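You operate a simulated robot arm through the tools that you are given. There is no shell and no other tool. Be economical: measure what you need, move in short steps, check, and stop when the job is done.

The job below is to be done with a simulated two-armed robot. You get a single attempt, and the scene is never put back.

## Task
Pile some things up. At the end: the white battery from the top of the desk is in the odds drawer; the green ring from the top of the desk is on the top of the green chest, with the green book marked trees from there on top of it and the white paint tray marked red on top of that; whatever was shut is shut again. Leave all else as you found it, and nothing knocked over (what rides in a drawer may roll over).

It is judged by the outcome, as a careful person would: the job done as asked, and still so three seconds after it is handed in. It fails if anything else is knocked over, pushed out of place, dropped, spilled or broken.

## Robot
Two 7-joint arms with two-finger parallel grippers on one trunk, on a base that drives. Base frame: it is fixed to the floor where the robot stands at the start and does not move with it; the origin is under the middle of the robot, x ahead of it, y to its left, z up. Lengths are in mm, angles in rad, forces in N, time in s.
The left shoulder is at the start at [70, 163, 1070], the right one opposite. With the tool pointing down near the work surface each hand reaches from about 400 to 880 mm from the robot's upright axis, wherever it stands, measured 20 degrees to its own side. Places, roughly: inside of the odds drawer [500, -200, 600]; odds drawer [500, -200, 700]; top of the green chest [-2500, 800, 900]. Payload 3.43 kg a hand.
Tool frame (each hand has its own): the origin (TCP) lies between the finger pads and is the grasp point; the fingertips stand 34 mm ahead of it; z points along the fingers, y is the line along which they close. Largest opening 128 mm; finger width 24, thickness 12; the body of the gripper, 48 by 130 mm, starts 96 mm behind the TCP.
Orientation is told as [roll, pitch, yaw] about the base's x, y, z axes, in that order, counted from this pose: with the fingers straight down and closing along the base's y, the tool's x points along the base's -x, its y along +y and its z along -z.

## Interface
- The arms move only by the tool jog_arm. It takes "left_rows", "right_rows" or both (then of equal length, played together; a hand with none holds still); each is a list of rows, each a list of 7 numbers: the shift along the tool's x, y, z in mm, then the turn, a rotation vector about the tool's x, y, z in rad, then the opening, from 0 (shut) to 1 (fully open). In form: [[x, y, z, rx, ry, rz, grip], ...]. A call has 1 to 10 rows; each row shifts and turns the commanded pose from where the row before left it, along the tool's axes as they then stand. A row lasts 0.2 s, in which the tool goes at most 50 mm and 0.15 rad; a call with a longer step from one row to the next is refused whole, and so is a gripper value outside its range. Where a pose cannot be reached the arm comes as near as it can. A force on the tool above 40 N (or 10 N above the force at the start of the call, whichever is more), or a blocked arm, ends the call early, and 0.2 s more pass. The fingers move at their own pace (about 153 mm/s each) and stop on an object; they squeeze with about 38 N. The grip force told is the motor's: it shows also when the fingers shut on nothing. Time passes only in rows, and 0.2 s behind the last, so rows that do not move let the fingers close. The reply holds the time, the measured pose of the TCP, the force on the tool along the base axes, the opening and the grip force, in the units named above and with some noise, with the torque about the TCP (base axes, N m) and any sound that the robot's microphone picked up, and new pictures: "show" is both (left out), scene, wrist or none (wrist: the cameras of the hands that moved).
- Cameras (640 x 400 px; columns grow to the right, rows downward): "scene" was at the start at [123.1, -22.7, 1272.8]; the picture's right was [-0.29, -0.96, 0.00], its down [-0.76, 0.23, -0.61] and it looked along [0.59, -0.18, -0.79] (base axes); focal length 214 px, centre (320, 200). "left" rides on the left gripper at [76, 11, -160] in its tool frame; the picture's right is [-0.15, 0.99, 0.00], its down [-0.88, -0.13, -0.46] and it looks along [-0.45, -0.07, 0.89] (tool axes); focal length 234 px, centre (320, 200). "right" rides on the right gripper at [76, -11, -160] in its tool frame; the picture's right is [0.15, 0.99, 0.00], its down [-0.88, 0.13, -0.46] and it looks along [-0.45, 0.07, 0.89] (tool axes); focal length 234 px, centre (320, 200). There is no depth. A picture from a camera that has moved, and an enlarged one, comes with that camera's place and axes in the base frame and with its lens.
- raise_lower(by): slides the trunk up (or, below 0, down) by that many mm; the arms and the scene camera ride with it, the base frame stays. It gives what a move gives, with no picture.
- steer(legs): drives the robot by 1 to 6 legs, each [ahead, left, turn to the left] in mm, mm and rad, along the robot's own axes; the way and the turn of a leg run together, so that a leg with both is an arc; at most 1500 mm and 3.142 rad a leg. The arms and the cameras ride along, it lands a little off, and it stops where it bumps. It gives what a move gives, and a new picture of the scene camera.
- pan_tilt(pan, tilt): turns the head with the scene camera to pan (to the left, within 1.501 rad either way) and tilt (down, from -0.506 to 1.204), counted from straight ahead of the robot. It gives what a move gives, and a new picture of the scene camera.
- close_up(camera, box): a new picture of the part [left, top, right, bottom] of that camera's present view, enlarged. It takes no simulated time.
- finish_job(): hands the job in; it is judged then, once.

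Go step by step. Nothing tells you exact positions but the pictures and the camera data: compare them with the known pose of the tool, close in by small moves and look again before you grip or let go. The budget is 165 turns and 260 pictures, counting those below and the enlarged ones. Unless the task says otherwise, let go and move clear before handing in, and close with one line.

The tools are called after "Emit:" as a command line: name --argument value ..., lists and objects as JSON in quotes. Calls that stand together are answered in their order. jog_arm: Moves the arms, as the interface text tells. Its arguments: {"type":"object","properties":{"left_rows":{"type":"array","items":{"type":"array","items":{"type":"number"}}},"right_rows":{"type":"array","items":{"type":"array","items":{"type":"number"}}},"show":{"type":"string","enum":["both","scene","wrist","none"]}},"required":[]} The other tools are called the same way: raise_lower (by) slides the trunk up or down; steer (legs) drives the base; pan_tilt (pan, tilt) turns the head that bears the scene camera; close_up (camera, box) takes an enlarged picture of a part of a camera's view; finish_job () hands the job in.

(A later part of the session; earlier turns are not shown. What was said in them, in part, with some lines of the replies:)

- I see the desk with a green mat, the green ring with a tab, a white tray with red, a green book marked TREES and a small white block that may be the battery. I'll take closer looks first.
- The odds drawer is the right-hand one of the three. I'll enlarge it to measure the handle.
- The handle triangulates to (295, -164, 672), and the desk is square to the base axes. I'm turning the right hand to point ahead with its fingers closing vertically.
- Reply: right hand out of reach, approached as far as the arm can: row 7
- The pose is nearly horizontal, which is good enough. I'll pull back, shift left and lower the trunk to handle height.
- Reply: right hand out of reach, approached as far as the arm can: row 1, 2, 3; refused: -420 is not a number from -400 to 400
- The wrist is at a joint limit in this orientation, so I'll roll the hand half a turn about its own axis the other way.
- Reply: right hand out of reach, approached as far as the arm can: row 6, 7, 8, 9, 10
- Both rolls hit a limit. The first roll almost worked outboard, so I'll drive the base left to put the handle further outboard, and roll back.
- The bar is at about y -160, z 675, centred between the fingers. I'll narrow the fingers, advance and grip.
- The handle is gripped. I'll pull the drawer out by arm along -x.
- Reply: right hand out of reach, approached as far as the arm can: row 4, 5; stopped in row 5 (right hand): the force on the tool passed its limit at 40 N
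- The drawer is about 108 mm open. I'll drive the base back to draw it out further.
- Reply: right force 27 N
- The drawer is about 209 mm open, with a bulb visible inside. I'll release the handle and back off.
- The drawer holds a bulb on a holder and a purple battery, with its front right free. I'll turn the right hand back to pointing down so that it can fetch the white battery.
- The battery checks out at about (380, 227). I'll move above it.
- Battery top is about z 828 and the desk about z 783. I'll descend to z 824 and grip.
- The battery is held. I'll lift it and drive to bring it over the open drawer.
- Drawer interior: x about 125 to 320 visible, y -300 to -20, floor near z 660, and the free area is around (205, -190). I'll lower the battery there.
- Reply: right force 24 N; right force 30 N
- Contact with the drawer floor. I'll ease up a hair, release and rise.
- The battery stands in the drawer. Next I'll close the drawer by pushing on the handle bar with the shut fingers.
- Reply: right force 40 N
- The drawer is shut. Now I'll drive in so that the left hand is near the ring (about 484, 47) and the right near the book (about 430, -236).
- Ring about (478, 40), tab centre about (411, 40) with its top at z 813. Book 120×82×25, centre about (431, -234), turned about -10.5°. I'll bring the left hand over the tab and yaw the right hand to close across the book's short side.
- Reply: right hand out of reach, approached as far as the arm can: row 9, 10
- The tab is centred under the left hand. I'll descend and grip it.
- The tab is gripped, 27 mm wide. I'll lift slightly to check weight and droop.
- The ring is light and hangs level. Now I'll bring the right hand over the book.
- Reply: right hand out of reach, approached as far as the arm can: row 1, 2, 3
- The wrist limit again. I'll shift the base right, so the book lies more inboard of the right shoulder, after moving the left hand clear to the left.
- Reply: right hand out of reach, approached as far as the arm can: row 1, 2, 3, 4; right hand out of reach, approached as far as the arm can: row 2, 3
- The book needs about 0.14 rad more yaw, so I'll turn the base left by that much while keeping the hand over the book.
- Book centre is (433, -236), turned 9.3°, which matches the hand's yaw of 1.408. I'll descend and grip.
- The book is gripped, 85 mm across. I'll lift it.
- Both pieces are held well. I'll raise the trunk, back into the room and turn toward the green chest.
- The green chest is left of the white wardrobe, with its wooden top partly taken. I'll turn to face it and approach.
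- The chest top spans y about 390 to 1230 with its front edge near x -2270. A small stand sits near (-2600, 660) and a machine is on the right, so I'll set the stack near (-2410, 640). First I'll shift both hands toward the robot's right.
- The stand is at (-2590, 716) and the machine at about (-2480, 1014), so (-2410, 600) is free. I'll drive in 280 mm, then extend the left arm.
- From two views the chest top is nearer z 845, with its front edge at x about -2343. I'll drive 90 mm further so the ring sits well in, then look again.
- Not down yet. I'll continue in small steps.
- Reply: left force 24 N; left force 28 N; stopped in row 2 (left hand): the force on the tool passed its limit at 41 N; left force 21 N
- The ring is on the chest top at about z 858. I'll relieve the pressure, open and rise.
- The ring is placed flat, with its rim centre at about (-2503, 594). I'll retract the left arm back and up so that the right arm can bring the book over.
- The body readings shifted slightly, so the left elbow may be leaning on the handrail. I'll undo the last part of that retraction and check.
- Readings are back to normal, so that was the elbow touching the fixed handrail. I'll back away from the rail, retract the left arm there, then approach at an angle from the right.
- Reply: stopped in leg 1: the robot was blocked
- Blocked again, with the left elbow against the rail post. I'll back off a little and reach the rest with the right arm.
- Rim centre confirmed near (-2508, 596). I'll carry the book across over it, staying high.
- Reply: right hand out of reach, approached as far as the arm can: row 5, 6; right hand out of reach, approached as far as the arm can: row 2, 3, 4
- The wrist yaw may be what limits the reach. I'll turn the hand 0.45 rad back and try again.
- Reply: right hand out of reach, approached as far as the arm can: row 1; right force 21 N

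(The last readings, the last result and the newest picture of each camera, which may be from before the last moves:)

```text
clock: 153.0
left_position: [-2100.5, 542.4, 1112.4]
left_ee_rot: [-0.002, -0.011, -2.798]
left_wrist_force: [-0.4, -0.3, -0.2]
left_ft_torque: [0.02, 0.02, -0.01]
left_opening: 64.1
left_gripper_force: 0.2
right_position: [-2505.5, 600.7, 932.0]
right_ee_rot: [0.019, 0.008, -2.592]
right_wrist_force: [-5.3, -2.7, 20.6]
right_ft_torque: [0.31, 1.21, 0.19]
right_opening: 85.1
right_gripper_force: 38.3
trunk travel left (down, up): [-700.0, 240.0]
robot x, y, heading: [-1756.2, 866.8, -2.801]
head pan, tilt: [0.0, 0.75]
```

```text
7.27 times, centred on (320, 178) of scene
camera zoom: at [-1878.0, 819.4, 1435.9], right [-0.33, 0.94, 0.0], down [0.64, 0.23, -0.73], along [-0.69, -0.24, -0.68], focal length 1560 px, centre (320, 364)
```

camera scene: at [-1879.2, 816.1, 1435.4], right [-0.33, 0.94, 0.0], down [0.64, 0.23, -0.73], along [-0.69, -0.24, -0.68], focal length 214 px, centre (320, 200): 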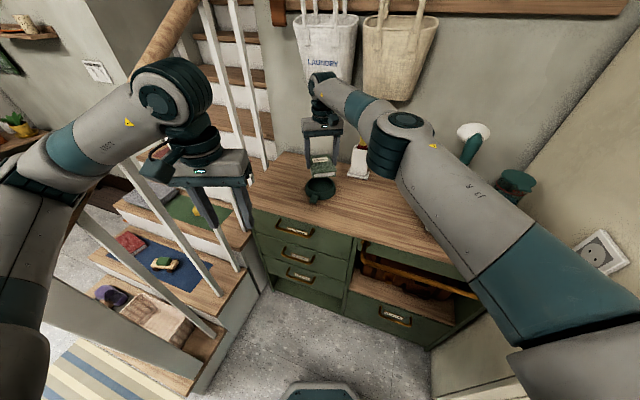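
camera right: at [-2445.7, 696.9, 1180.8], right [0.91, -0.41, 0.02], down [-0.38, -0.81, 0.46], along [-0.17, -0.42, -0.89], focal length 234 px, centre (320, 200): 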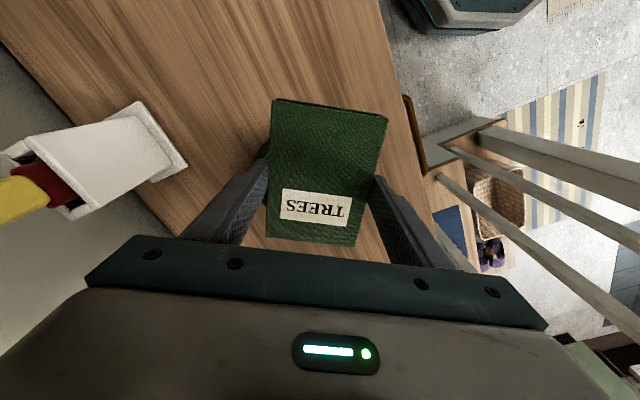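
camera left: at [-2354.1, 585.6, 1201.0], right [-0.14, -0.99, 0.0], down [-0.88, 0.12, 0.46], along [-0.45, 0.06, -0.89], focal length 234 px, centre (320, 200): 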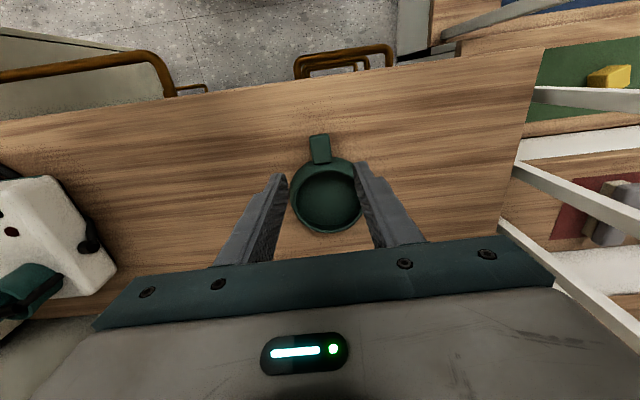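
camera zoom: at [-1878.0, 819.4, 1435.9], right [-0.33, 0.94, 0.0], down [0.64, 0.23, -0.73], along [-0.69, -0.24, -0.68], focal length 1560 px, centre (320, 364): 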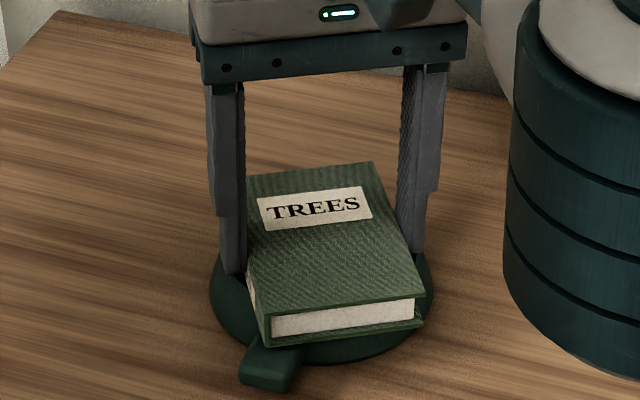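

The book touches the rim. I'll ease off, open gently and rise.

Emit:
jog_arm --right_rows '[[0, 0, -1, 0, 0, 0, 0.3], [0, 0, 0, 0, 0, 0, 0.7], [0, 0, 0, 0, 0, 0, 0.85], [0, 0, 0, 0, 0, 0, 0.9], [0, 0, -15, 0, 0, 0, 0.9], [0, 0, -40, 0, 0, 0, 0.9], [0, 0, -45, 0, 0, 0, 0.9]]' --show "none"

Emit:
close_up --camera "scene" --box '[270, 130, 390, 205]'

Emit:
close_up --camera "right" --box '[0, 0, 640, 400]'

```text
clock: 154.6
left_position: [-2101.8, 542.8, 1111.6]
left_ee_rot: [0.0, -0.008, -2.798]
left_wrist_force: [0.2, 0.6, -0.3]
left_ft_torque: [-0.04, 0.02, 0.0]
left_opening: 63.9
left_gripper_force: 0.0
right_position: [-2505.7, 603.0, 1031.0]
right_ee_rot: [0.021, 0.013, -2.59]
right_wrist_force: [-0.6, -0.2, 0.1]
right_ft_torque: [0.01, 0.02, -0.06]
right_opening: 114.9
right_gripper_force: 0.0
right hand out of reach, approached as far as the arm can: row 7
trunk travel left (down, up): [-700.0, 240.0]
robot x, y, heading: [-1757.1, 860.2, -2.8]
head pan, tilt: [0.0, 0.75]
```

```text
5.33 times, centred on (330, 168) of scene
camera zoom: at [-1879.4, 819.3, 1435.4], right [-0.33, 0.94, 0.0], down [0.64, 0.23, -0.73], along [-0.69, -0.24, -0.68], focal length 1144 px, centre (267, 373)
```

zoom: 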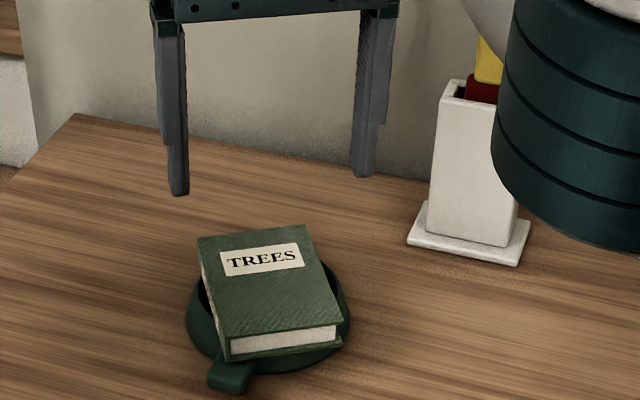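

```text
1.00 times, centred on (320, 200) of right (not enlarged: the box is as wide or as high as the picture)
camera zoom: at [-2451.3, 654.0, 1192.0], right [0.64, -0.77, 0.02], down [-0.69, -0.57, 0.45], along [-0.33, -0.3, -0.89], focal length 234 px, centre (320, 200)
```

zoom: 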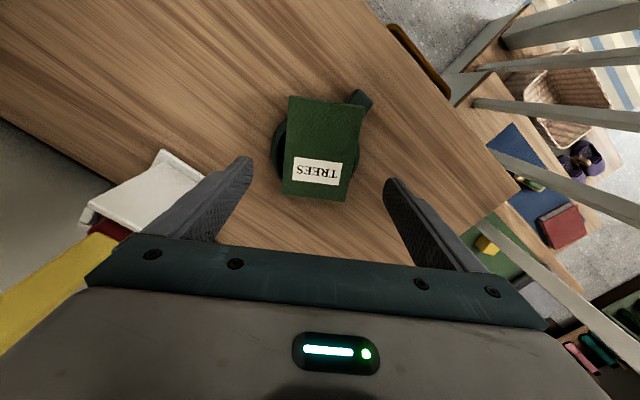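

The book rests squarely on the ring. I'll retract the right arm and back out, then return to the desk for the tray.

Emit:
jog_arm --right_rows '[[40, 0, -5, 0, 0, 0, 0.9], [45, 0, -5, 0, 0, 0, 0.9], [45, 0, -5, 0, 0, 0, 0.9], [45, 0, -5, 0, 0, 0, 0.9], [45, -10, -5, 0, 0, 0, 0.9]]' --show "none"

Emit:
steer --legs '[[-450, 0, 0]]'

Emit:
close_up --camera "scene" --box '[220, 90, 460, 240]'

```text
clock: 155.8
left_position: [-2100.6, 544.4, 1112.7]
left_ee_rot: [-0.001, -0.011, -2.798]
left_wrist_force: [-0.4, 0.1, -0.8]
left_ft_torque: [-0.01, 0.03, 0.02]
left_opening: 64.2
left_gripper_force: 0.1
right_position: [-2323.0, 727.2, 1058.2]
right_ee_rot: [0.019, 0.01, -2.595]
right_wrist_force: [0.9, -0.1, -0.8]
right_ft_torque: [0.0, 0.04, 0.0]
right_opening: 115.0
right_gripper_force: 0.1
trunk travel left (down, up): [-700.0, 240.0]
robot x, y, heading: [-1755.4, 865.1, -2.807]
head pan, tilt: [0.0, 0.75]
```

```text
clock: 158.6
left_position: [-1679.8, 691.7, 1110.9]
left_ee_rot: [-0.001, -0.007, -2.798]
left_wrist_force: [0.2, 0.0, 0.3]
left_ft_torque: [0.03, 0.03, -0.01]
left_opening: 64.1
left_gripper_force: 0.0
right_position: [-1901.4, 875.4, 1058.6]
right_ee_rot: [0.019, 0.014, -2.596]
right_wrist_force: [0.4, 0.6, 0.0]
right_ft_torque: [0.02, 0.01, 0.02]
right_opening: 115.2
right_gripper_force: 0.0
trunk travel left (down, up): [-700.0, 240.0]
robot x, y, heading: [-1329.7, 1012.4, -2.806]
head pan, tilt: [0.0, 0.75]
camera scene: at [-1456.1, 968.0, 1435.4], right [-0.33, 0.94, 0.0], down [0.64, 0.23, -0.73], along [-0.69, -0.24, -0.68], focal length 214 px, centre (320, 200)
```

scene: 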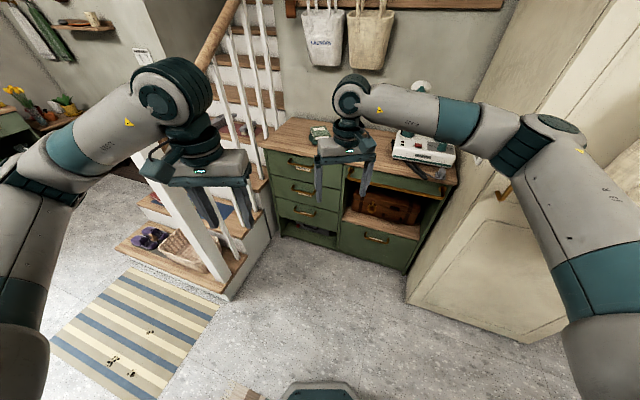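

```text
2.67 times, centred on (340, 165) of scene
camera zoom: at [-1456.1, 968.0, 1435.4], right [-0.33, 0.94, 0.0], down [0.64, 0.23, -0.73], along [-0.69, -0.24, -0.68], focal length 572 px, centre (267, 293)
```

zoom: 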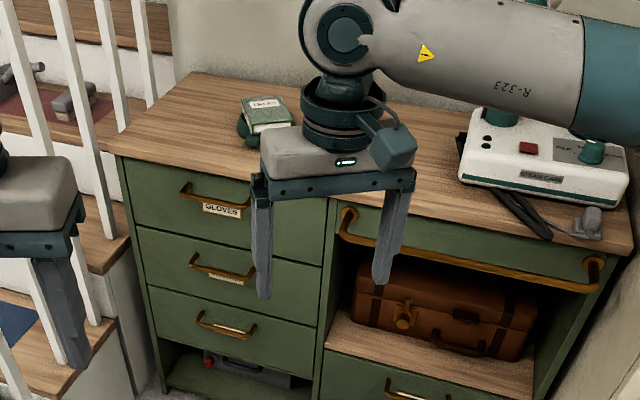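

The stack looks steady. I'll turn around, lower the trunk and drive to the desk.

Emit:
steer --legs '[[0, 0, 2.806], [0, -880, 0], [900, 0, 0]]'

Emit:
raise_lower --by -120

Emit:
pan_tilt --pan 0.1 --tilt 0.75

```text
clock: 174.1
left_position: [-4.3, 308.8, 1111.7]
left_ee_rot: [-0.001, -0.008, -0.007]
left_wrist_force: [-0.2, -0.4, 0.4]
left_ft_torque: [-0.01, 0.0, -0.02]
left_opening: 64.1
left_gripper_force: 0.0
right_position: [142.3, 59.9, 1057.8]
right_ee_rot: [0.018, 0.012, 0.197]
right_wrist_force: [0.3, 0.8, -0.7]
right_ft_torque: [0.02, 0.0, 0.03]
right_opening: 115.2
right_gripper_force: 0.0
trunk travel left (down, up): [-700.0, 240.0]
robot x, y, heading: [-438.7, 124.9, -0.01]
head pan, tilt: [0.0, 0.75]
camera scene: at [-305.4, 123.4, 1435.5], right [-0.01, -1.0, 0.0], down [-0.68, 0.01, -0.73], along [0.73, -0.01, -0.68], focal length 214 px, centre (320, 200)
```

scene: 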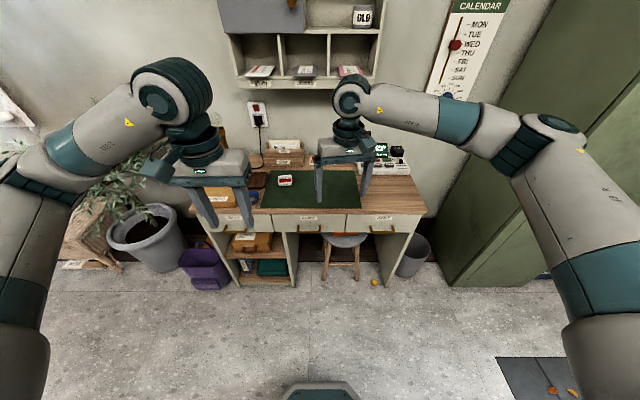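

```text
clock: 175.6
left_position: [-3.1, 308.4, 991.8]
left_ee_rot: [-0.004, -0.009, -0.006]
left_wrist_force: [-0.2, -0.3, 0.6]
left_ft_torque: [0.02, 0.0, 0.03]
left_opening: 63.9
left_gripper_force: 0.0
right_position: [142.0, 59.2, 938.5]
right_ee_rot: [0.019, 0.012, 0.2]
right_wrist_force: [-0.6, 0.9, 0.3]
right_ft_torque: [0.0, -0.02, -0.02]
right_opening: 115.1
right_gripper_force: 0.1
trunk travel left (down, up): [-580.0, 360.0]
robot x, y, heading: [-441.0, 128.9, -0.014]
head pan, tilt: [0.0, 0.75]
```

```text
clock: 176.3
left_position: [-2.9, 308.2, 991.2]
left_ee_rot: [-0.002, -0.008, -0.009]
left_wrist_force: [1.0, 0.2, -0.8]
left_ft_torque: [0.03, 0.0, 0.03]
left_opening: 64.2
left_gripper_force: 0.0
right_position: [142.9, 58.5, 938.7]
right_ee_rot: [0.019, 0.012, 0.198]
right_wrist_force: [-0.5, -0.6, 0.9]
right_ft_torque: [0.02, 0.0, 0.05]
right_opening: 115.4
right_gripper_force: 0.1
trunk travel left (down, up): [-580.0, 360.0]
robot x, y, heading: [-439.0, 127.3, -0.009]
head pan, tilt: [0.099, 0.75]
camera scene: at [-305.6, 131.6, 1315.4], right [0.09, -1.0, 0.0], down [-0.68, -0.06, -0.73], along [0.73, 0.06, -0.68], focal length 214 px, centre (320, 200)
```

scene: 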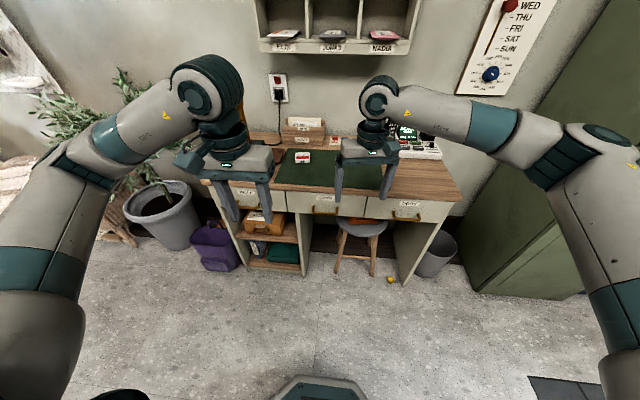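

Emit:
steer --legs '[[340, -60, 0.009]]'

Emit:
close_up --camera "left" --box '[0, 0, 640, 400]'

Emit:
close_up --camera "scene" --box '[180, 100, 400, 237]'

```text
clock: 178.5
left_position: [335.1, 249.6, 991.3]
left_ee_rot: [-0.003, -0.008, 0.0]
left_wrist_force: [-0.5, -0.9, 0.5]
left_ft_torque: [0.0, 0.0, 0.01]
left_opening: 64.0
left_gripper_force: 0.1
right_position: [482.5, 3.0, 938.6]
right_ee_rot: [0.019, 0.017, 0.207]
right_wrist_force: [1.1, -0.3, 0.3]
right_ft_torque: [0.04, 0.0, 0.0]
right_opening: 115.3
right_gripper_force: 0.0
trunk travel left (down, up): [-580.0, 360.0]
robot x, y, heading: [-98.6, 62.1, -0.001]
head pan, tilt: [0.099, 0.75]
camera scene: at [34.9, 70.2, 1315.4], right [0.1, -1.0, 0.0], down [-0.68, -0.07, -0.73], along [0.73, 0.07, -0.68], focal length 214 px, centre (320, 200)
```

scene: 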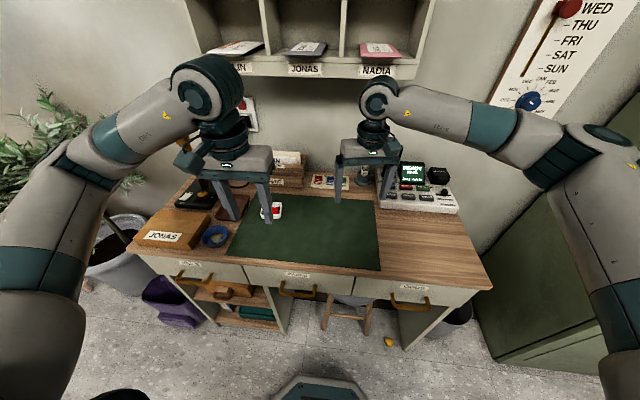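

```text
1.00 times, centred on (320, 200) of left (not enlarged: the box is as wide or as high as the picture)
camera zoom: at [258.1, 260.8, 1148.9], right [0.14, 0.99, 0.0], down [0.88, -0.13, 0.46], along [0.46, -0.07, -0.89], focal length 234 px, centre (320, 200)
```

zoom: 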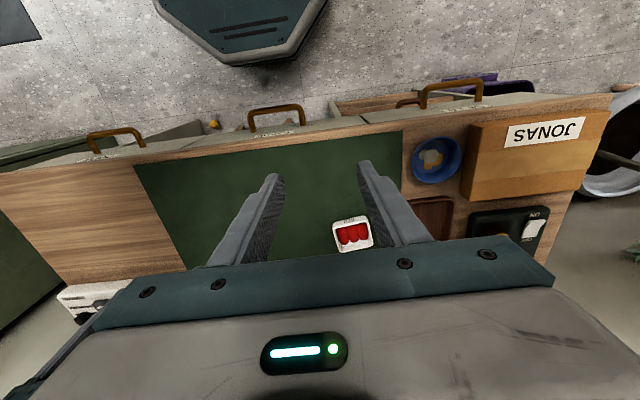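

```text
2.91 times, centred on (290, 168) of scene
camera zoom: at [34.9, 70.2, 1315.4], right [0.1, -1.0, 0.0], down [-0.68, -0.07, -0.73], along [0.73, 0.07, -0.68], focal length 624 px, centre (407, 292)
```

zoom: 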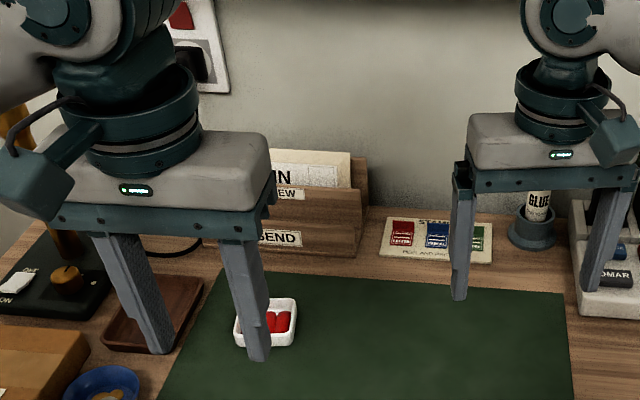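

The tray is at about (517, 282), about 72 mm wide along y and square to the base. I'll bring the left hand over it.

Emit:
jog_arm --left_rows '[[-36, 6.5, 22, 0, 0, 0, 0.86], [-36, 6.5, 22, 0, 0, 0, 0.86], [-36, 6.5, 22, 0, 0, 0, 0.86], [-36, 6.5, 22, 0, 0, 0, 0.86], [-37, 6.5, 22, 0, 0.008, 0, 0.86]]' --show "wrist"

Emit:
close_up --camera "scene" --box '[180, 100, 400, 237]'

```text
clock: 179.7
left_position: [518.3, 282.8, 881.1]
left_ee_rot: [-0.002, 0.001, 0.001]
left_wrist_force: [0.5, 0.8, -0.1]
left_ft_torque: [0.0, 0.04, -0.02]
left_opening: 110.1
left_gripper_force: 0.1
right_position: [483.6, 2.3, 937.5]
right_ee_rot: [0.019, 0.014, 0.208]
right_wrist_force: [-0.1, -0.3, -0.2]
right_ft_torque: [0.01, 0.03, -0.01]
right_opening: 115.2
right_gripper_force: 0.0
trunk travel left (down, up): [-580.0, 360.0]
robot x, y, heading: [-99.6, 61.4, 0.0]
head pan, tilt: [0.099, 0.75]
camera left: at [442.9, 294.0, 1040.1], right [0.14, 0.99, 0.0], down [0.88, -0.13, 0.46], along [0.45, -0.07, -0.89], focal length 234 px, centre (320, 200)
```

left: 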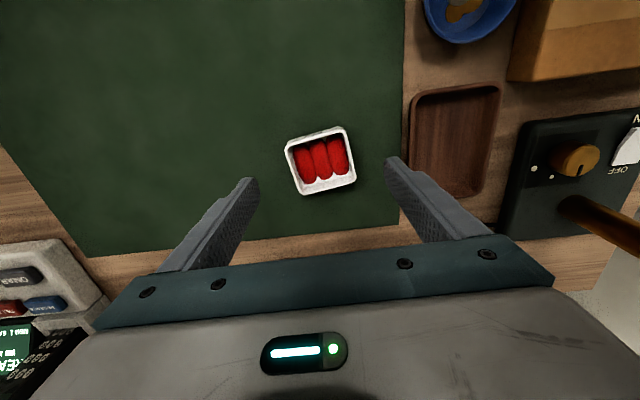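

```text
2.91 times, centred on (290, 168) of scene
camera zoom: at [35.5, 70.3, 1315.3], right [0.1, -1.0, 0.0], down [-0.68, -0.07, -0.73], along [0.73, 0.07, -0.68], focal length 624 px, centre (407, 292)
```

zoom: 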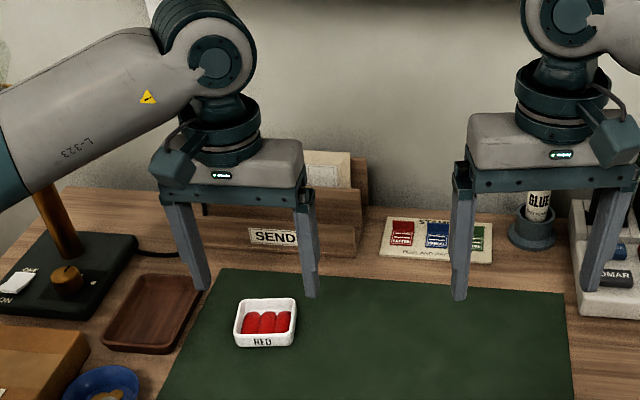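

Tray centre is (515.5, 283.5), turned about +4°. I'll align, descend and grip.

Emit:
jog_arm --left_rows '[[3, 1, 20, 0, 0, -0.07, 0.86], [0, 0, 20, 0, 0, 0, 0.86], [0, 0, 17, 0, 0, 0, 0.86]]' --show "wrist"

Emit:
close_up --camera "scene" --box '[200, 140, 320, 215]'

```text
clock: 180.5
left_position: [514.4, 284.6, 824.2]
left_ee_rot: [-0.002, 0.0, 0.071]
left_wrist_force: [0.2, 0.7, 0.1]
left_ft_torque: [0.01, -0.02, -0.02]
left_opening: 110.0
left_gripper_force: 0.1
right_position: [482.2, 2.5, 939.0]
right_ee_rot: [0.019, 0.013, 0.206]
right_wrist_force: [-0.7, 0.3, -0.2]
right_ft_torque: [-0.01, -0.04, -0.02]
right_opening: 115.2
right_gripper_force: 0.0
trunk travel left (down, up): [-580.0, 360.0]
robot x, y, heading: [-101.3, 61.4, -0.002]
head pan, tilt: [0.099, 0.75]
camera left: at [437.4, 289.7, 984.0], right [0.07, 1.0, 0.0], down [0.89, -0.07, 0.46], along [0.46, -0.04, -0.89], focal length 234 px, centre (320, 200)
```

left: 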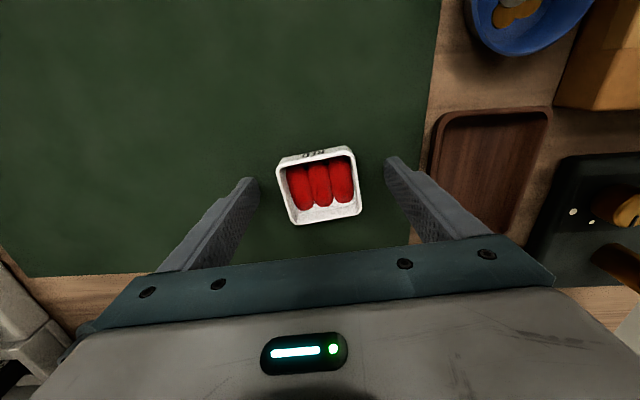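

```text
5.33 times, centred on (260, 178) of scene
camera zoom: at [34.7, 70.6, 1315.4], right [0.1, -1.0, 0.0], down [-0.68, -0.07, -0.73], along [0.73, 0.07, -0.68], focal length 1144 px, centre (640, 320)
```

zoom: 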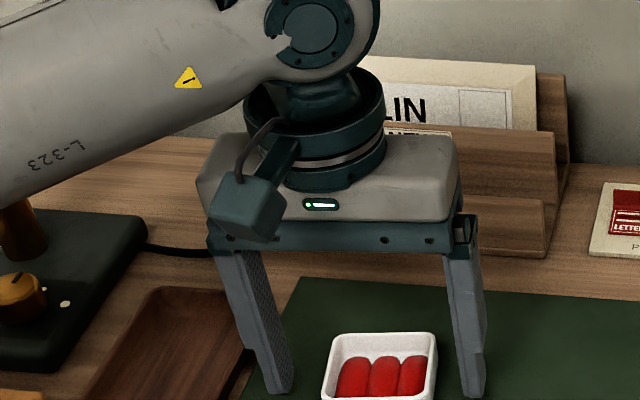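

Emit:
jog_arm --left_rows '[[0, 0, 0, 0, 0, 0, 0.7], [0, 0, 0, 0, 0, 0, 0.6], [0, 0, 0, 0, 0, 0, 0.5], [0, 0, 0, 0, 0, 0, 0.35], [0, 0, 0, 0, 0, 0, 0.25]]' --show "wrist"

```text
clock: 181.7
left_position: [514.1, 283.3, 825.8]
left_ee_rot: [0.0, 0.0, 0.072]
left_wrist_force: [-1.2, 0.1, -0.3]
left_ft_torque: [0.01, -0.01, -0.02]
left_opening: 65.9
left_gripper_force: 37.6
right_position: [482.4, 1.8, 937.8]
right_ee_rot: [0.019, 0.012, 0.207]
right_wrist_force: [-0.8, 0.2, 0.5]
right_ft_torque: [-0.02, -0.02, 0.03]
right_opening: 114.8
right_gripper_force: 0.1
trunk travel left (down, up): [-580.0, 360.0]
robot x, y, heading: [-97.2, 63.3, -0.007]
head pan, tilt: [0.099, 0.75]
camera left: at [437.3, 289.6, 984.3], right [0.07, 1.0, 0.0], down [0.89, -0.07, 0.46], along [0.45, -0.04, -0.89], focal length 234 px, centre (320, 200)
```

left: 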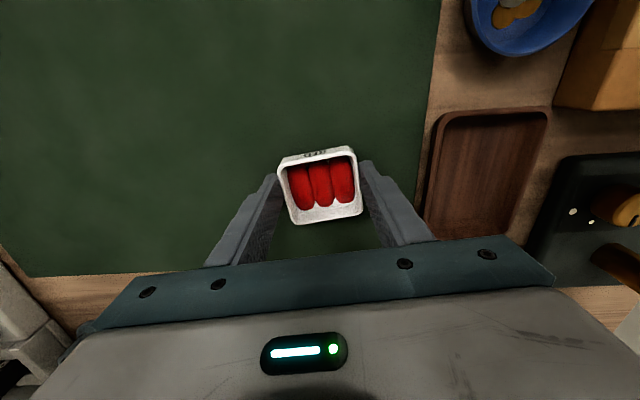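

Gripped, 66 mm. I'll lift and check that it hangs level.

Emit:
jog_arm --left_rows '[[0, 0, -10, 0, 0, 0, 0.25], [0, 0, -30, 0, 0, 0, 0.25], [0, 0, -40, 0, 0, 0, 0.25], [0, 0, -40, 0, 0, 0, 0.25]]' --show "wrist"

Emit:
close_up --camera "scene" --box '[200, 120, 320, 195]'

```text
clock: 182.7
left_position: [512.2, 281.9, 946.6]
left_ee_rot: [-0.001, 0.0, 0.072]
left_wrist_force: [0.3, -0.4, -0.2]
left_ft_torque: [0.03, 0.01, 0.0]
left_opening: 65.9
left_gripper_force: 37.6
right_position: [481.4, 1.9, 937.7]
right_ee_rot: [0.02, 0.011, 0.207]
right_wrist_force: [-0.5, 0.0, 0.3]
right_ft_torque: [-0.02, -0.01, -0.01]
right_opening: 115.2
right_gripper_force: 0.1
trunk travel left (down, up): [-580.0, 360.0]
robot x, y, heading: [-99.2, 61.5, -0.001]
head pan, tilt: [0.099, 0.75]
camera left: at [436.5, 289.0, 1105.0], right [0.07, 1.0, 0.0], down [0.89, -0.07, 0.46], along [0.45, -0.04, -0.89], focal length 234 px, centre (320, 200)
```

left: 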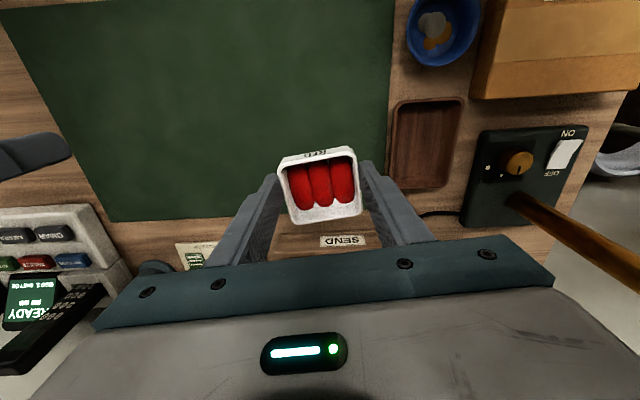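

```text
5.33 times, centred on (260, 158) of scene
camera zoom: at [33.9, 69.9, 1315.4], right [0.1, -1.0, 0.0], down [-0.68, -0.07, -0.73], along [0.73, 0.07, -0.68], focal length 1144 px, centre (640, 427)
```

zoom: 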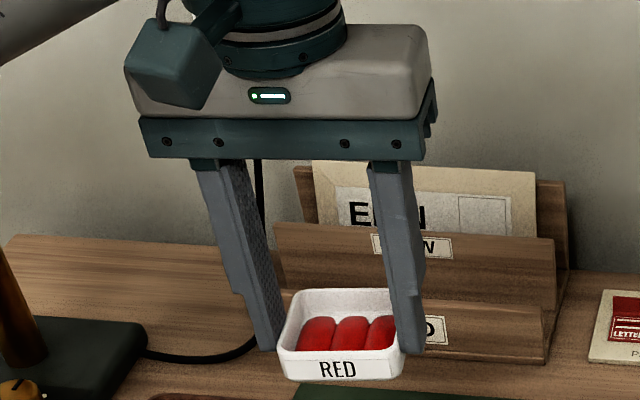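

The tray hangs level. I'll raise the trunk, back out and turn toward the chest, shifting the right hand outboard.

Emit:
raise_lower --by 120

Emit:
steer --legs '[[-800, 0, 0], [0, 0, 3.14], [0, -640, 0], [400, 0, 0]]'

Emit:
jog_arm --left_rows '[[0, 0, 0, 0, 0, 0, 0.25], [0, 0, 0, 0, 0, 0, 0.25], [0, 0, 0, 0, 0, 0, 0.25], [0, -40, 0, 0, 0, 0, 0.25], [0, -40, 0, 0, 0, 0, 0.25], [0, -40, 0, 0, 0, 0, 0.25]]' --right_rows '[[0, -40, 0, 0, 0, 0, 0.9], [0, -40, 0, 0, 0, 0, 0.9], [0, -40, 0, 0, 0, 0, 0.9], [0, -40, 0, 0, 0, 0, 0.9], [0, -30, 0, 0, 0, 0, 0.9], [0, 0, 0, 0, 0, 0, 0.9]]' --show "scene"

```text
clock: 184.2
left_position: [513.1, 281.6, 1065.3]
left_ee_rot: [0.0, 0.001, 0.071]
left_wrist_force: [-0.1, 1.1, -1.0]
left_ft_torque: [-0.01, 0.04, -0.01]
left_opening: 65.6
left_gripper_force: 37.8
right_position: [482.8, 2.2, 1057.7]
right_ee_rot: [0.019, 0.014, 0.209]
right_wrist_force: [-0.2, -0.6, 1.0]
right_ft_torque: [0.01, 0.04, 0.03]
right_opening: 115.0
right_gripper_force: 0.1
trunk travel left (down, up): [-700.0, 240.0]
robot x, y, heading: [-102.4, 65.9, -0.0]
head pan, tilt: [0.099, 0.75]
```

```text
clock: 201.1
left_position: [-1897.4, 516.8, 1066.4]
left_ee_rot: [-0.002, -0.002, -3.101]
left_wrist_force: [0.1, 0.8, -0.5]
left_ft_torque: [-0.02, 0.02, -0.01]
left_opening: 65.0
left_gripper_force: 38.3
right_position: [-1856.7, 795.7, 1058.6]
right_ee_rot: [0.02, 0.012, -2.966]
right_wrist_force: [0.8, -0.1, 1.4]
right_ft_torque: [0.03, 0.01, -0.01]
right_opening: 115.2
right_gripper_force: 0.0
trunk travel left (down, up): [-700.0, 240.0]
robot x, y, heading: [-1277.4, 716.2, 3.111]
head pan, tilt: [0.099, 0.75]
camera scene: at [-1408.7, 712.3, 1435.5], right [-0.07, 1.0, 0.0], down [0.68, 0.05, -0.73], along [-0.73, -0.05, -0.68], focal length 214 px, centre (320, 200)
```

scene: 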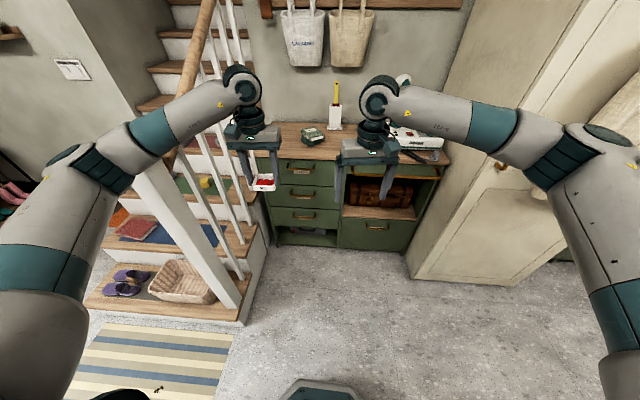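

```text
clock: 202.4
left_position: [-1901.3, 636.6, 1065.6]
left_ee_rot: [-0.003, 0.002, -3.1]
left_wrist_force: [0.8, 0.9, -0.7]
left_ft_torque: [0.01, 0.01, 0.0]
left_opening: 65.1
left_gripper_force: 37.9
right_position: [-1890.2, 984.4, 1055.6]
right_ee_rot: [0.023, 0.014, -2.966]
right_wrist_force: [-0.1, -0.5, 0.6]
right_ft_torque: [-0.02, 0.01, -0.01]
right_opening: 115.0
right_gripper_force: 0.1
trunk travel left (down, up): [-700.0, 240.0]
robot x, y, heading: [-1276.3, 720.9, 3.108]
head pan, tilt: [0.099, 0.75]
camera scene: at [-1409.3, 713.5, 1435.4], right [-0.07, 1.0, 0.0], down [0.68, 0.04, -0.73], along [-0.73, -0.05, -0.68], focal length 214 px, centre (320, 200)
```

scene: 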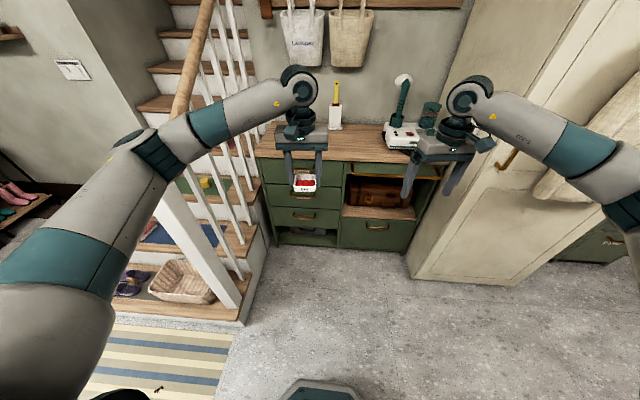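

Emit:
jog_arm --right_rows '[[35, 0, 0, 0, 0, 0, 0.9], [35, 0, 0, 0, 0, 0, 0.9], [30, 0, 0, 0, 0, 0, 0.9]]' --show "none"

Emit:
steer --legs '[[430, 35, 0.03]]'

Emit:
close_up --camera "left" --box '[0, 0, 640, 400]'

Emit:
close_up --camera "scene" --box '[220, 90, 380, 190]'

```text
clock: 203.2
left_position: [-1900.4, 635.8, 1065.7]
left_ee_rot: [-0.001, -0.001, -3.102]
left_wrist_force: [0.2, 0.9, -0.9]
left_ft_torque: [-0.02, -0.02, 0.01]
left_opening: 64.8
left_gripper_force: 38.1
right_position: [-1790.7, 1000.9, 1057.4]
right_ee_rot: [0.021, 0.013, -2.966]
right_wrist_force: [-0.3, -0.5, 0.5]
right_ft_torque: [0.02, 0.03, 0.0]
right_opening: 115.0
right_gripper_force: 0.0
trunk travel left (down, up): [-700.0, 240.0]
robot x, y, heading: [-1273.0, 714.1, 3.112]
head pan, tilt: [0.099, 0.75]
```

```text
clock: 205.9
left_position: [-2329.1, 586.1, 1066.0]
left_ee_rot: [-0.003, 0.001, -3.067]
left_wrist_force: [0.1, 0.1, -1.7]
left_ft_torque: [0.0, -0.02, 0.03]
left_opening: 65.3
left_gripper_force: 37.9
right_position: [-2231.5, 953.5, 1056.6]
right_ee_rot: [0.019, 0.013, -2.931]
right_wrist_force: [-1.1, -0.2, 0.5]
right_ft_torque: [0.0, 0.02, -0.02]
right_opening: 115.1
right_gripper_force: 0.1
trunk travel left (down, up): [-700.0, 240.0]
robot x, y, heading: [-1709.0, 692.3, -3.137]
head pan, tilt: [0.099, 0.75]
camera scene: at [-1839.1, 679.3, 1435.5], right [-0.1, 0.99, 0.0], down [0.68, 0.07, -0.73], along [-0.73, -0.07, -0.68], focal length 214 px, centre (320, 200)
```

scene: 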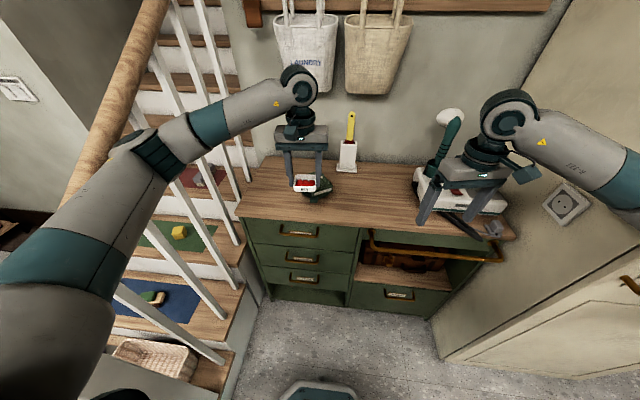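

```text
1.00 times, centred on (320, 200) of left (not enlarged: the box is as wide or as high as the picture)
camera zoom: at [-2251.7, 579.7, 1224.4], right [-0.07, -1.0, 0.0], down [-0.89, 0.06, 0.46], along [-0.46, 0.03, -0.89], focal length 234 px, centre (320, 200)
```

zoom: 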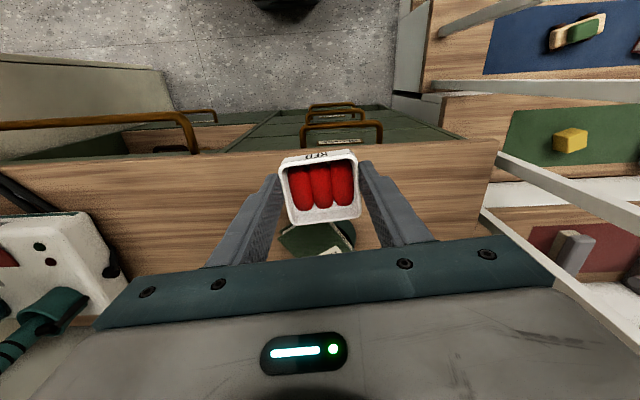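

```text
4.00 times, centred on (300, 140) of scene
camera zoom: at [-1839.1, 679.3, 1435.5], right [-0.1, 0.99, 0.0], down [0.68, 0.07, -0.73], along [-0.73, -0.07, -0.68], focal length 858 px, centre (400, 440)
```

zoom: 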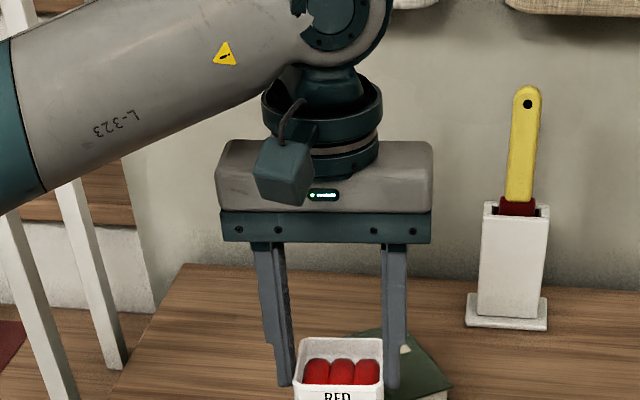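

Emit:
jog_arm --left_rows '[[-42, -8, 0, 0, 0, 0, 0.25], [-42, -8, 0, 0, 0, 0, 0.25], [-42, -8, 10, 0, 0, 0, 0.25], [-41, -8, 15, 0, 0, 0, 0.25]]' --show "wrist"

Emit:
close_up --camera "scene" --box '[250, 110, 370, 200]'

```text
clock: 206.9
left_position: [-2499.6, 606.3, 1040.5]
left_ee_rot: [-0.001, 0.0, -3.067]
left_wrist_force: [-0.3, 0.9, -1.6]
left_ft_torque: [-0.03, -0.03, -0.01]
left_opening: 64.6
left_gripper_force: 38.8
right_position: [-2231.7, 954.2, 1053.9]
right_ee_rot: [0.02, 0.014, -2.93]
right_wrist_force: [0.0, 1.0, 0.5]
right_ft_torque: [-0.02, -0.03, 0.0]
right_opening: 115.3
right_gripper_force: 0.0
trunk travel left (down, up): [-700.0, 240.0]
robot x, y, heading: [-1706.2, 686.4, -3.141]
head pan, tilt: [0.099, 0.75]
camera left: at [-2422.1, 601.1, 1198.5], right [-0.07, -1.0, 0.0], down [-0.89, 0.06, 0.46], along [-0.46, 0.03, -0.89], focal length 234 px, centre (320, 200)
```

left: 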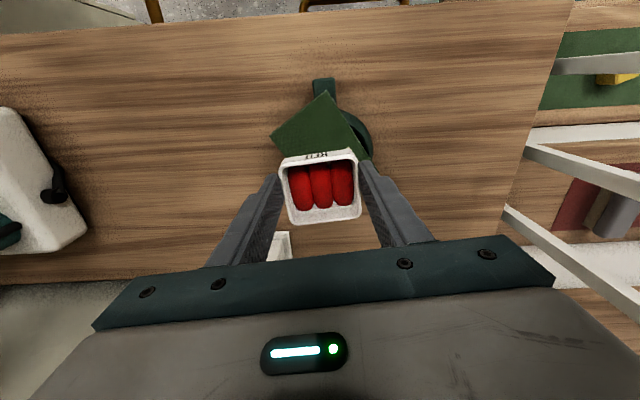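

```text
4.44 times, centred on (310, 155) of scene
camera zoom: at [-1840.6, 681.9, 1435.3], right [-0.1, 0.99, 0.0], down [0.68, 0.07, -0.73], along [-0.73, -0.08, -0.68], focal length 953 px, centre (364, 400)
```

zoom: 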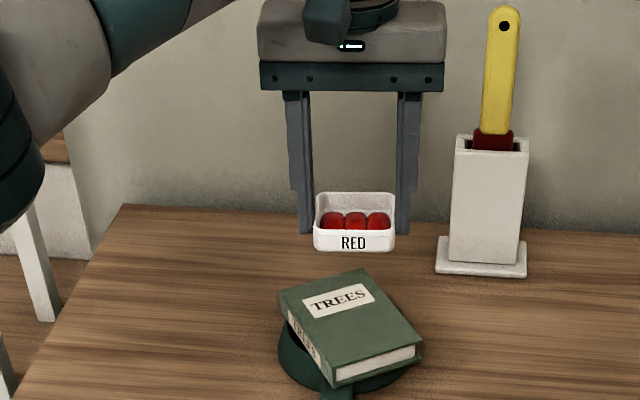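

Book centre is about (-2498, 601). The tray is nearly over it, so I'll nudge and lower.

Emit:
jog_arm --left_rows '[[0, 5, 20, 0, 0, 0, 0.25], [0, 0, 25, 0, 0, 0, 0.25], [0, 0, 15, 0, 0, 0, 0.25], [0, 0, 8, 0, 0, 0, 0.25]]' --show "none"

Emit:
close_up --camera "scene" --box '[265, 140, 345, 200]'

```text
clock: 207.9
left_position: [-2497.8, 600.2, 972.3]
left_ee_rot: [0.001, -0.001, -3.067]
left_wrist_force: [-0.5, 0.5, -0.5]
left_ft_torque: [-0.01, 0.03, -0.01]
left_opening: 65.0
left_gripper_force: 37.8
right_position: [-2231.2, 953.7, 1055.9]
right_ee_rot: [0.02, 0.014, -2.929]
right_wrist_force: [-0.4, -0.6, -0.5]
right_ft_torque: [0.02, -0.02, -0.04]
right_opening: 115.2
right_gripper_force: 0.0
trunk travel left (down, up): [-700.0, 240.0]
robot x, y, heading: [-1707.7, 687.8, -3.143]
head pan, tilt: [0.099, 0.75]
```

```text
6.67 times, centred on (305, 170) of scene
camera zoom: at [-1839.8, 679.5, 1435.4], right [-0.1, 0.99, 0.0], down [0.68, 0.07, -0.73], along [-0.73, -0.07, -0.68], focal length 1430 px, centre (420, 400)
```

zoom: 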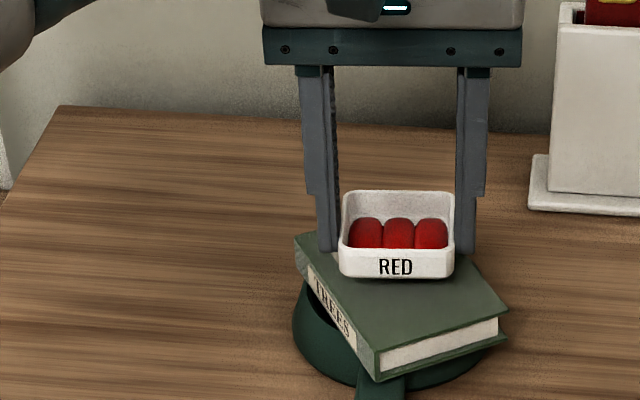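

The tray is about 8 mm too far back, so I'll shift it forward and lower to contact.

Emit:
jog_arm --left_rows '[[8, -2, 0, 0, 0, 0, 0.25], [0, 0, 3, 0, 0, 0, 0.25], [0, 0, 2, 0, 0, 0, 0.25]]' --show "none"

Emit:
jog_arm --left_rows '[[0, 0, 2, 0, 0, 0, 0.25], [0, 0, 1.5, 0, 0, 0, 0.25]]' --show "none"

Emit:
jog_arm --left_rows '[[0, 0, 1.5, 0, 0, 0, 0.25], [0, 0, 1.5, 0, 0, 0, 0.25]]' --show "none"

Emit:
close_up --camera "scene" --box '[265, 140, 345, 200]'

```text
clock: 208.7
left_position: [-2489.1, 603.5, 967.1]
left_ee_rot: [-0.001, -0.001, -3.067]
left_wrist_force: [-0.2, 0.4, -1.3]
left_ft_torque: [0.02, 0.0, -0.01]
left_opening: 65.0
left_gripper_force: 37.9
right_position: [-2231.0, 954.4, 1055.2]
right_ee_rot: [0.019, 0.012, -2.929]
right_wrist_force: [0.3, 0.1, 0.9]
right_ft_torque: [0.0, 0.01, 0.02]
right_opening: 115.1
right_gripper_force: 0.1
trunk travel left (down, up): [-700.0, 240.0]
robot x, y, heading: [-1707.2, 686.3, -3.142]
head pan, tilt: [0.099, 0.75]
```

```text
clock: 209.3
left_position: [-2489.9, 603.1, 964.0]
left_ee_rot: [-0.001, -0.001, -3.066]
left_wrist_force: [0.1, -0.3, -0.2]
left_ft_torque: [-0.01, -0.04, 0.0]
left_opening: 65.2
left_gripper_force: 37.9
right_position: [-2231.0, 952.9, 1055.3]
right_ee_rot: [0.018, 0.011, -2.93]
right_wrist_force: [-0.2, -1.2, -1.2]
right_ft_torque: [0.03, 0.01, -0.01]
right_opening: 114.9
right_gripper_force: 0.1
trunk travel left (down, up): [-700.0, 240.0]
robot x, y, heading: [-1710.1, 689.9, -3.136]
head pan, tilt: [0.099, 0.75]
```

```text
clock: 209.9
left_position: [-2490.6, 602.5, 961.5]
left_ee_rot: [-0.001, 0.001, -3.066]
left_wrist_force: [-0.2, 0.4, -0.8]
left_ft_torque: [0.01, 0.0, 0.03]
left_opening: 65.1
left_gripper_force: 37.8
right_position: [-2231.5, 954.6, 1055.1]
right_ee_rot: [0.019, 0.011, -2.931]
right_wrist_force: [0.0, -0.2, -1.6]
right_ft_torque: [-0.02, -0.01, -0.02]
right_opening: 115.4
right_gripper_force: 0.0
trunk travel left (down, up): [-700.0, 240.0]
robot x, y, heading: [-1707.6, 687.7, -3.141]
head pan, tilt: [0.099, 0.75]
```

```text
6.67 times, centred on (305, 170) of scene
camera zoom: at [-1839.4, 679.4, 1435.4], right [-0.1, 0.99, 0.0], down [0.68, 0.07, -0.73], along [-0.73, -0.07, -0.68], focal length 1430 px, centre (420, 400)
```

zoom: 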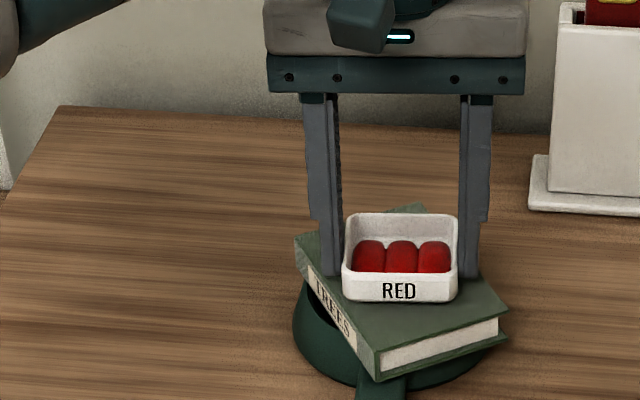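

Emit:
jog_arm --left_rows '[[0, 0, 1.5, 0, 0, 0, 0.25], [0, 0, 1, 0, 0, 0, 0.25]]' --show "none"

Emit:
jog_arm --left_rows '[[0, 0, 1, 0, 0, 0, 0.25], [0, 0, 1, 0, 0, 0, 0.25]]' --show "none"

```text
clock: 210.5
left_position: [-2490.9, 601.8, 958.6]
left_ee_rot: [-0.002, 0.0, -3.065]
left_wrist_force: [0.1, -0.3, -0.9]
left_ft_torque: [-0.01, 0.01, -0.01]
left_opening: 65.0
left_gripper_force: 38.4
right_position: [-2231.1, 953.4, 1056.0]
right_ee_rot: [0.018, 0.011, -2.929]
right_wrist_force: [-0.3, -0.2, -0.4]
right_ft_torque: [0.0, -0.03, -0.01]
right_opening: 115.1
right_gripper_force: 0.0
trunk travel left (down, up): [-700.0, 240.0]
robot x, y, heading: [-1708.8, 688.3, -3.143]
head pan, tilt: [0.099, 0.75]
```

```text
clock: 211.1
left_position: [-2489.3, 602.4, 956.8]
left_ee_rot: [-0.001, 0.0, -3.066]
left_wrist_force: [-0.2, -0.9, 0.6]
left_ft_torque: [-0.04, 0.06, 0.01]
left_opening: 65.1
left_gripper_force: 37.9
right_position: [-2229.9, 952.7, 1056.8]
right_ee_rot: [0.019, 0.012, -2.93]
right_wrist_force: [-0.4, -0.6, -0.4]
right_ft_torque: [0.0, -0.01, -0.03]
right_opening: 115.0
right_gripper_force: 0.0
trunk travel left (down, up): [-700.0, 240.0]
robot x, y, heading: [-1707.5, 689.7, -3.135]
head pan, tilt: [0.099, 0.75]
```

Emit:
jog_arm --left_rows '[[0, 0, 1, 0, 0, 0, 0.25], [0, 0, 0.5, 0, 0, 0, 0.25]]' --show "none"

Emit:
close_up --camera "scene" --box '[265, 140, 345, 200]'

```text
clock: 211.7
left_position: [-2487.6, 602.7, 956.6]
left_ee_rot: [-0.002, -0.001, -3.066]
left_wrist_force: [-0.9, -1.1, 7.6]
left_ft_torque: [-0.11, 0.01, -0.01]
left_opening: 64.8
left_gripper_force: 38.2
right_position: [-2230.3, 953.9, 1057.2]
right_ee_rot: [0.02, 0.011, -2.93]
right_wrist_force: [-0.1, -0.4, -0.1]
right_ft_torque: [-0.01, 0.02, 0.01]
right_opening: 115.0
right_gripper_force: 0.0
trunk travel left (down, up): [-700.0, 240.0]
robot x, y, heading: [-1705.2, 687.7, -3.143]
head pan, tilt: [0.099, 0.75]
```

```text
6.67 times, centred on (305, 170) of scene
camera zoom: at [-1838.3, 679.4, 1435.6], right [-0.1, 0.99, 0.0], down [0.68, 0.07, -0.73], along [-0.73, -0.07, -0.68], focal length 1430 px, centre (420, 400)
```

zoom: 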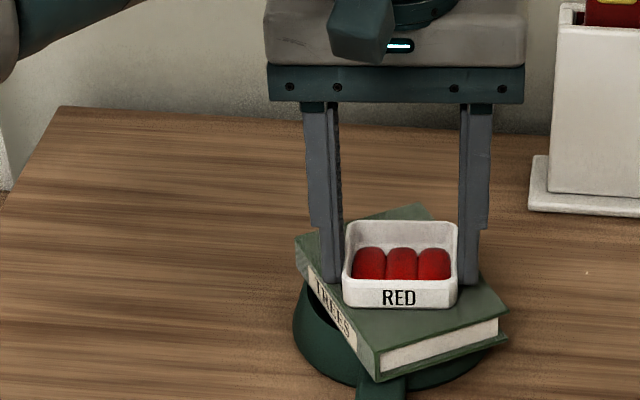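

Contact, and the tray sits central. I'll open and rise straight up.

Emit:
jog_arm --left_rows '[[0, 0, 0, 0, 0, 0, 0.56], [0, 0, 0, 0, 0, 0, 0.65], [0, 0, 0, 0, 0, 0, 0.75], [0, 0, -10, 0, 0, 0, 0.75], [0, 0, -30, 0, 0, 0, 0.75], [0, 0, -40, 0, 0, 0, 0.75], [0, 0, -40, 0, 0, 0, 0.75]]' --show "wrist"

Emit:
close_up --camera "scene" --box '[250, 110, 370, 200]'

```text
clock: 213.3
left_position: [-2487.0, 603.1, 1077.9]
left_ee_rot: [-0.002, -0.002, -3.066]
left_wrist_force: [-0.5, 1.0, -0.5]
left_ft_torque: [0.0, 0.04, -0.01]
left_opening: 96.1
left_gripper_force: 0.1
right_position: [-2230.5, 954.8, 1057.2]
right_ee_rot: [0.021, 0.011, -2.93]
right_wrist_force: [0.7, -0.8, 0.6]
right_ft_torque: [-0.01, 0.02, 0.0]
right_opening: 115.1
right_gripper_force: 0.3
trunk travel left (down, up): [-700.0, 240.0]
robot x, y, heading: [-1708.2, 689.9, -3.14]
head pan, tilt: [0.099, 0.75]
camera left: at [-2412.3, 596.7, 1235.6], right [-0.07, -1.0, 0.0], down [-0.89, 0.06, 0.46], along [-0.46, 0.03, -0.89], focal length 234 px, centre (320, 200)
```

left: 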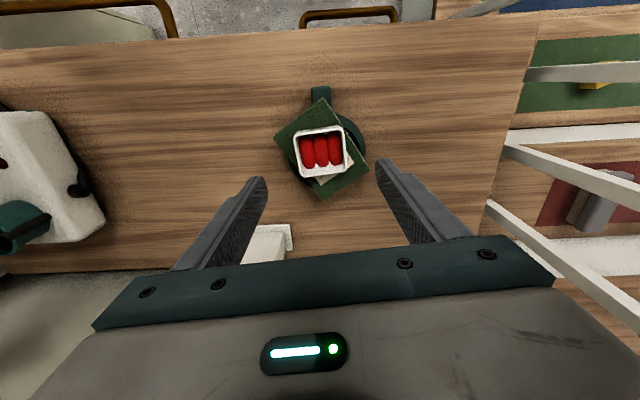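

```text
4.44 times, centred on (310, 155) of scene
camera zoom: at [-1838.1, 679.9, 1435.5], right [-0.1, 0.99, 0.0], down [0.68, 0.07, -0.73], along [-0.73, -0.07, -0.68], focal length 953 px, centre (364, 400)
```

zoom: 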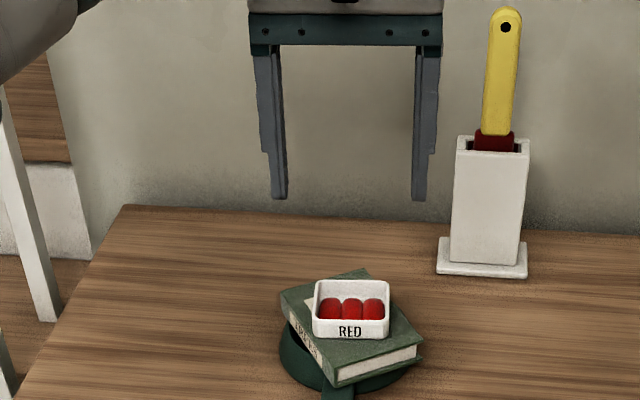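

The stack stands: ring, book, tray. I'll back away and take a last look.

Emit:
steer --legs '[[-450, 0, 0]]'

Emit:
close_up --camera "scene" --box '[230, 90, 450, 227]'

```text
clock: 216.0
left_position: [-2038.6, 601.8, 1074.7]
left_ee_rot: [-0.001, 0.003, -3.064]
left_wrist_force: [0.1, 0.3, 0.3]
left_ft_torque: [0.03, -0.03, 0.0]
left_opening: 96.0
left_gripper_force: 0.0
right_position: [-1780.6, 952.9, 1055.0]
right_ee_rot: [0.021, 0.015, -2.929]
right_wrist_force: [0.6, 0.5, -0.5]
right_ft_torque: [0.01, 0.02, 0.01]
right_opening: 115.3
right_gripper_force: 0.1
trunk travel left (down, up): [-700.0, 240.0]
robot x, y, heading: [-1258.2, 690.5, -3.14]
head pan, tilt: [0.099, 0.75]
camera scene: at [-1388.8, 680.6, 1435.4], right [-0.1, 0.99, 0.0], down [0.68, 0.07, -0.73], along [-0.73, -0.08, -0.68], focal length 214 px, centre (320, 200)
```

scene: 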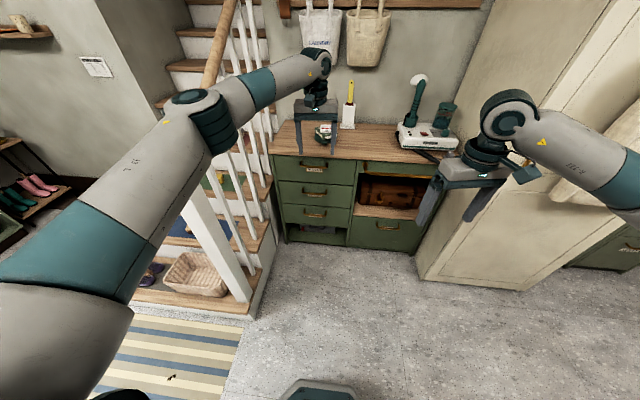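

```text
2.91 times, centred on (340, 158) of scene
camera zoom: at [-1388.8, 680.6, 1435.4], right [-0.1, 0.99, 0.0], down [0.68, 0.07, -0.73], along [-0.73, -0.08, -0.68], focal length 624 px, centre (262, 321)
```

zoom: 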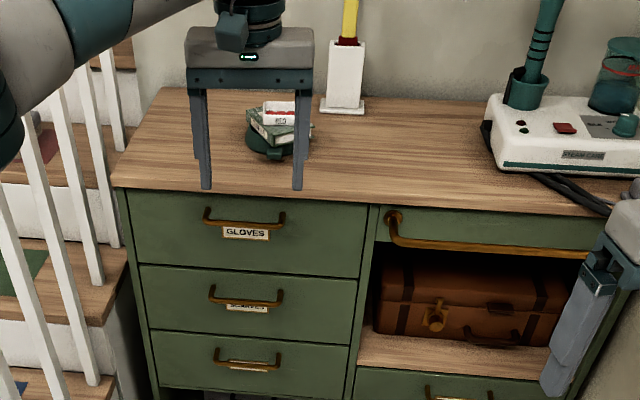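

The stack is steady on the chest, the odds drawer is shut with the white battery inside, and the hands are clear, so I'm handing the job in.

Emit:
finish_job

```text
The job is handed in.
```

The white battery is in the shut odds drawer, and the ring, the TREES book and the red paint tray are stacked in that order on the green chest. The left elbow leaned briefly on the stair handrail, but I saw nothing there moved or knocked over.
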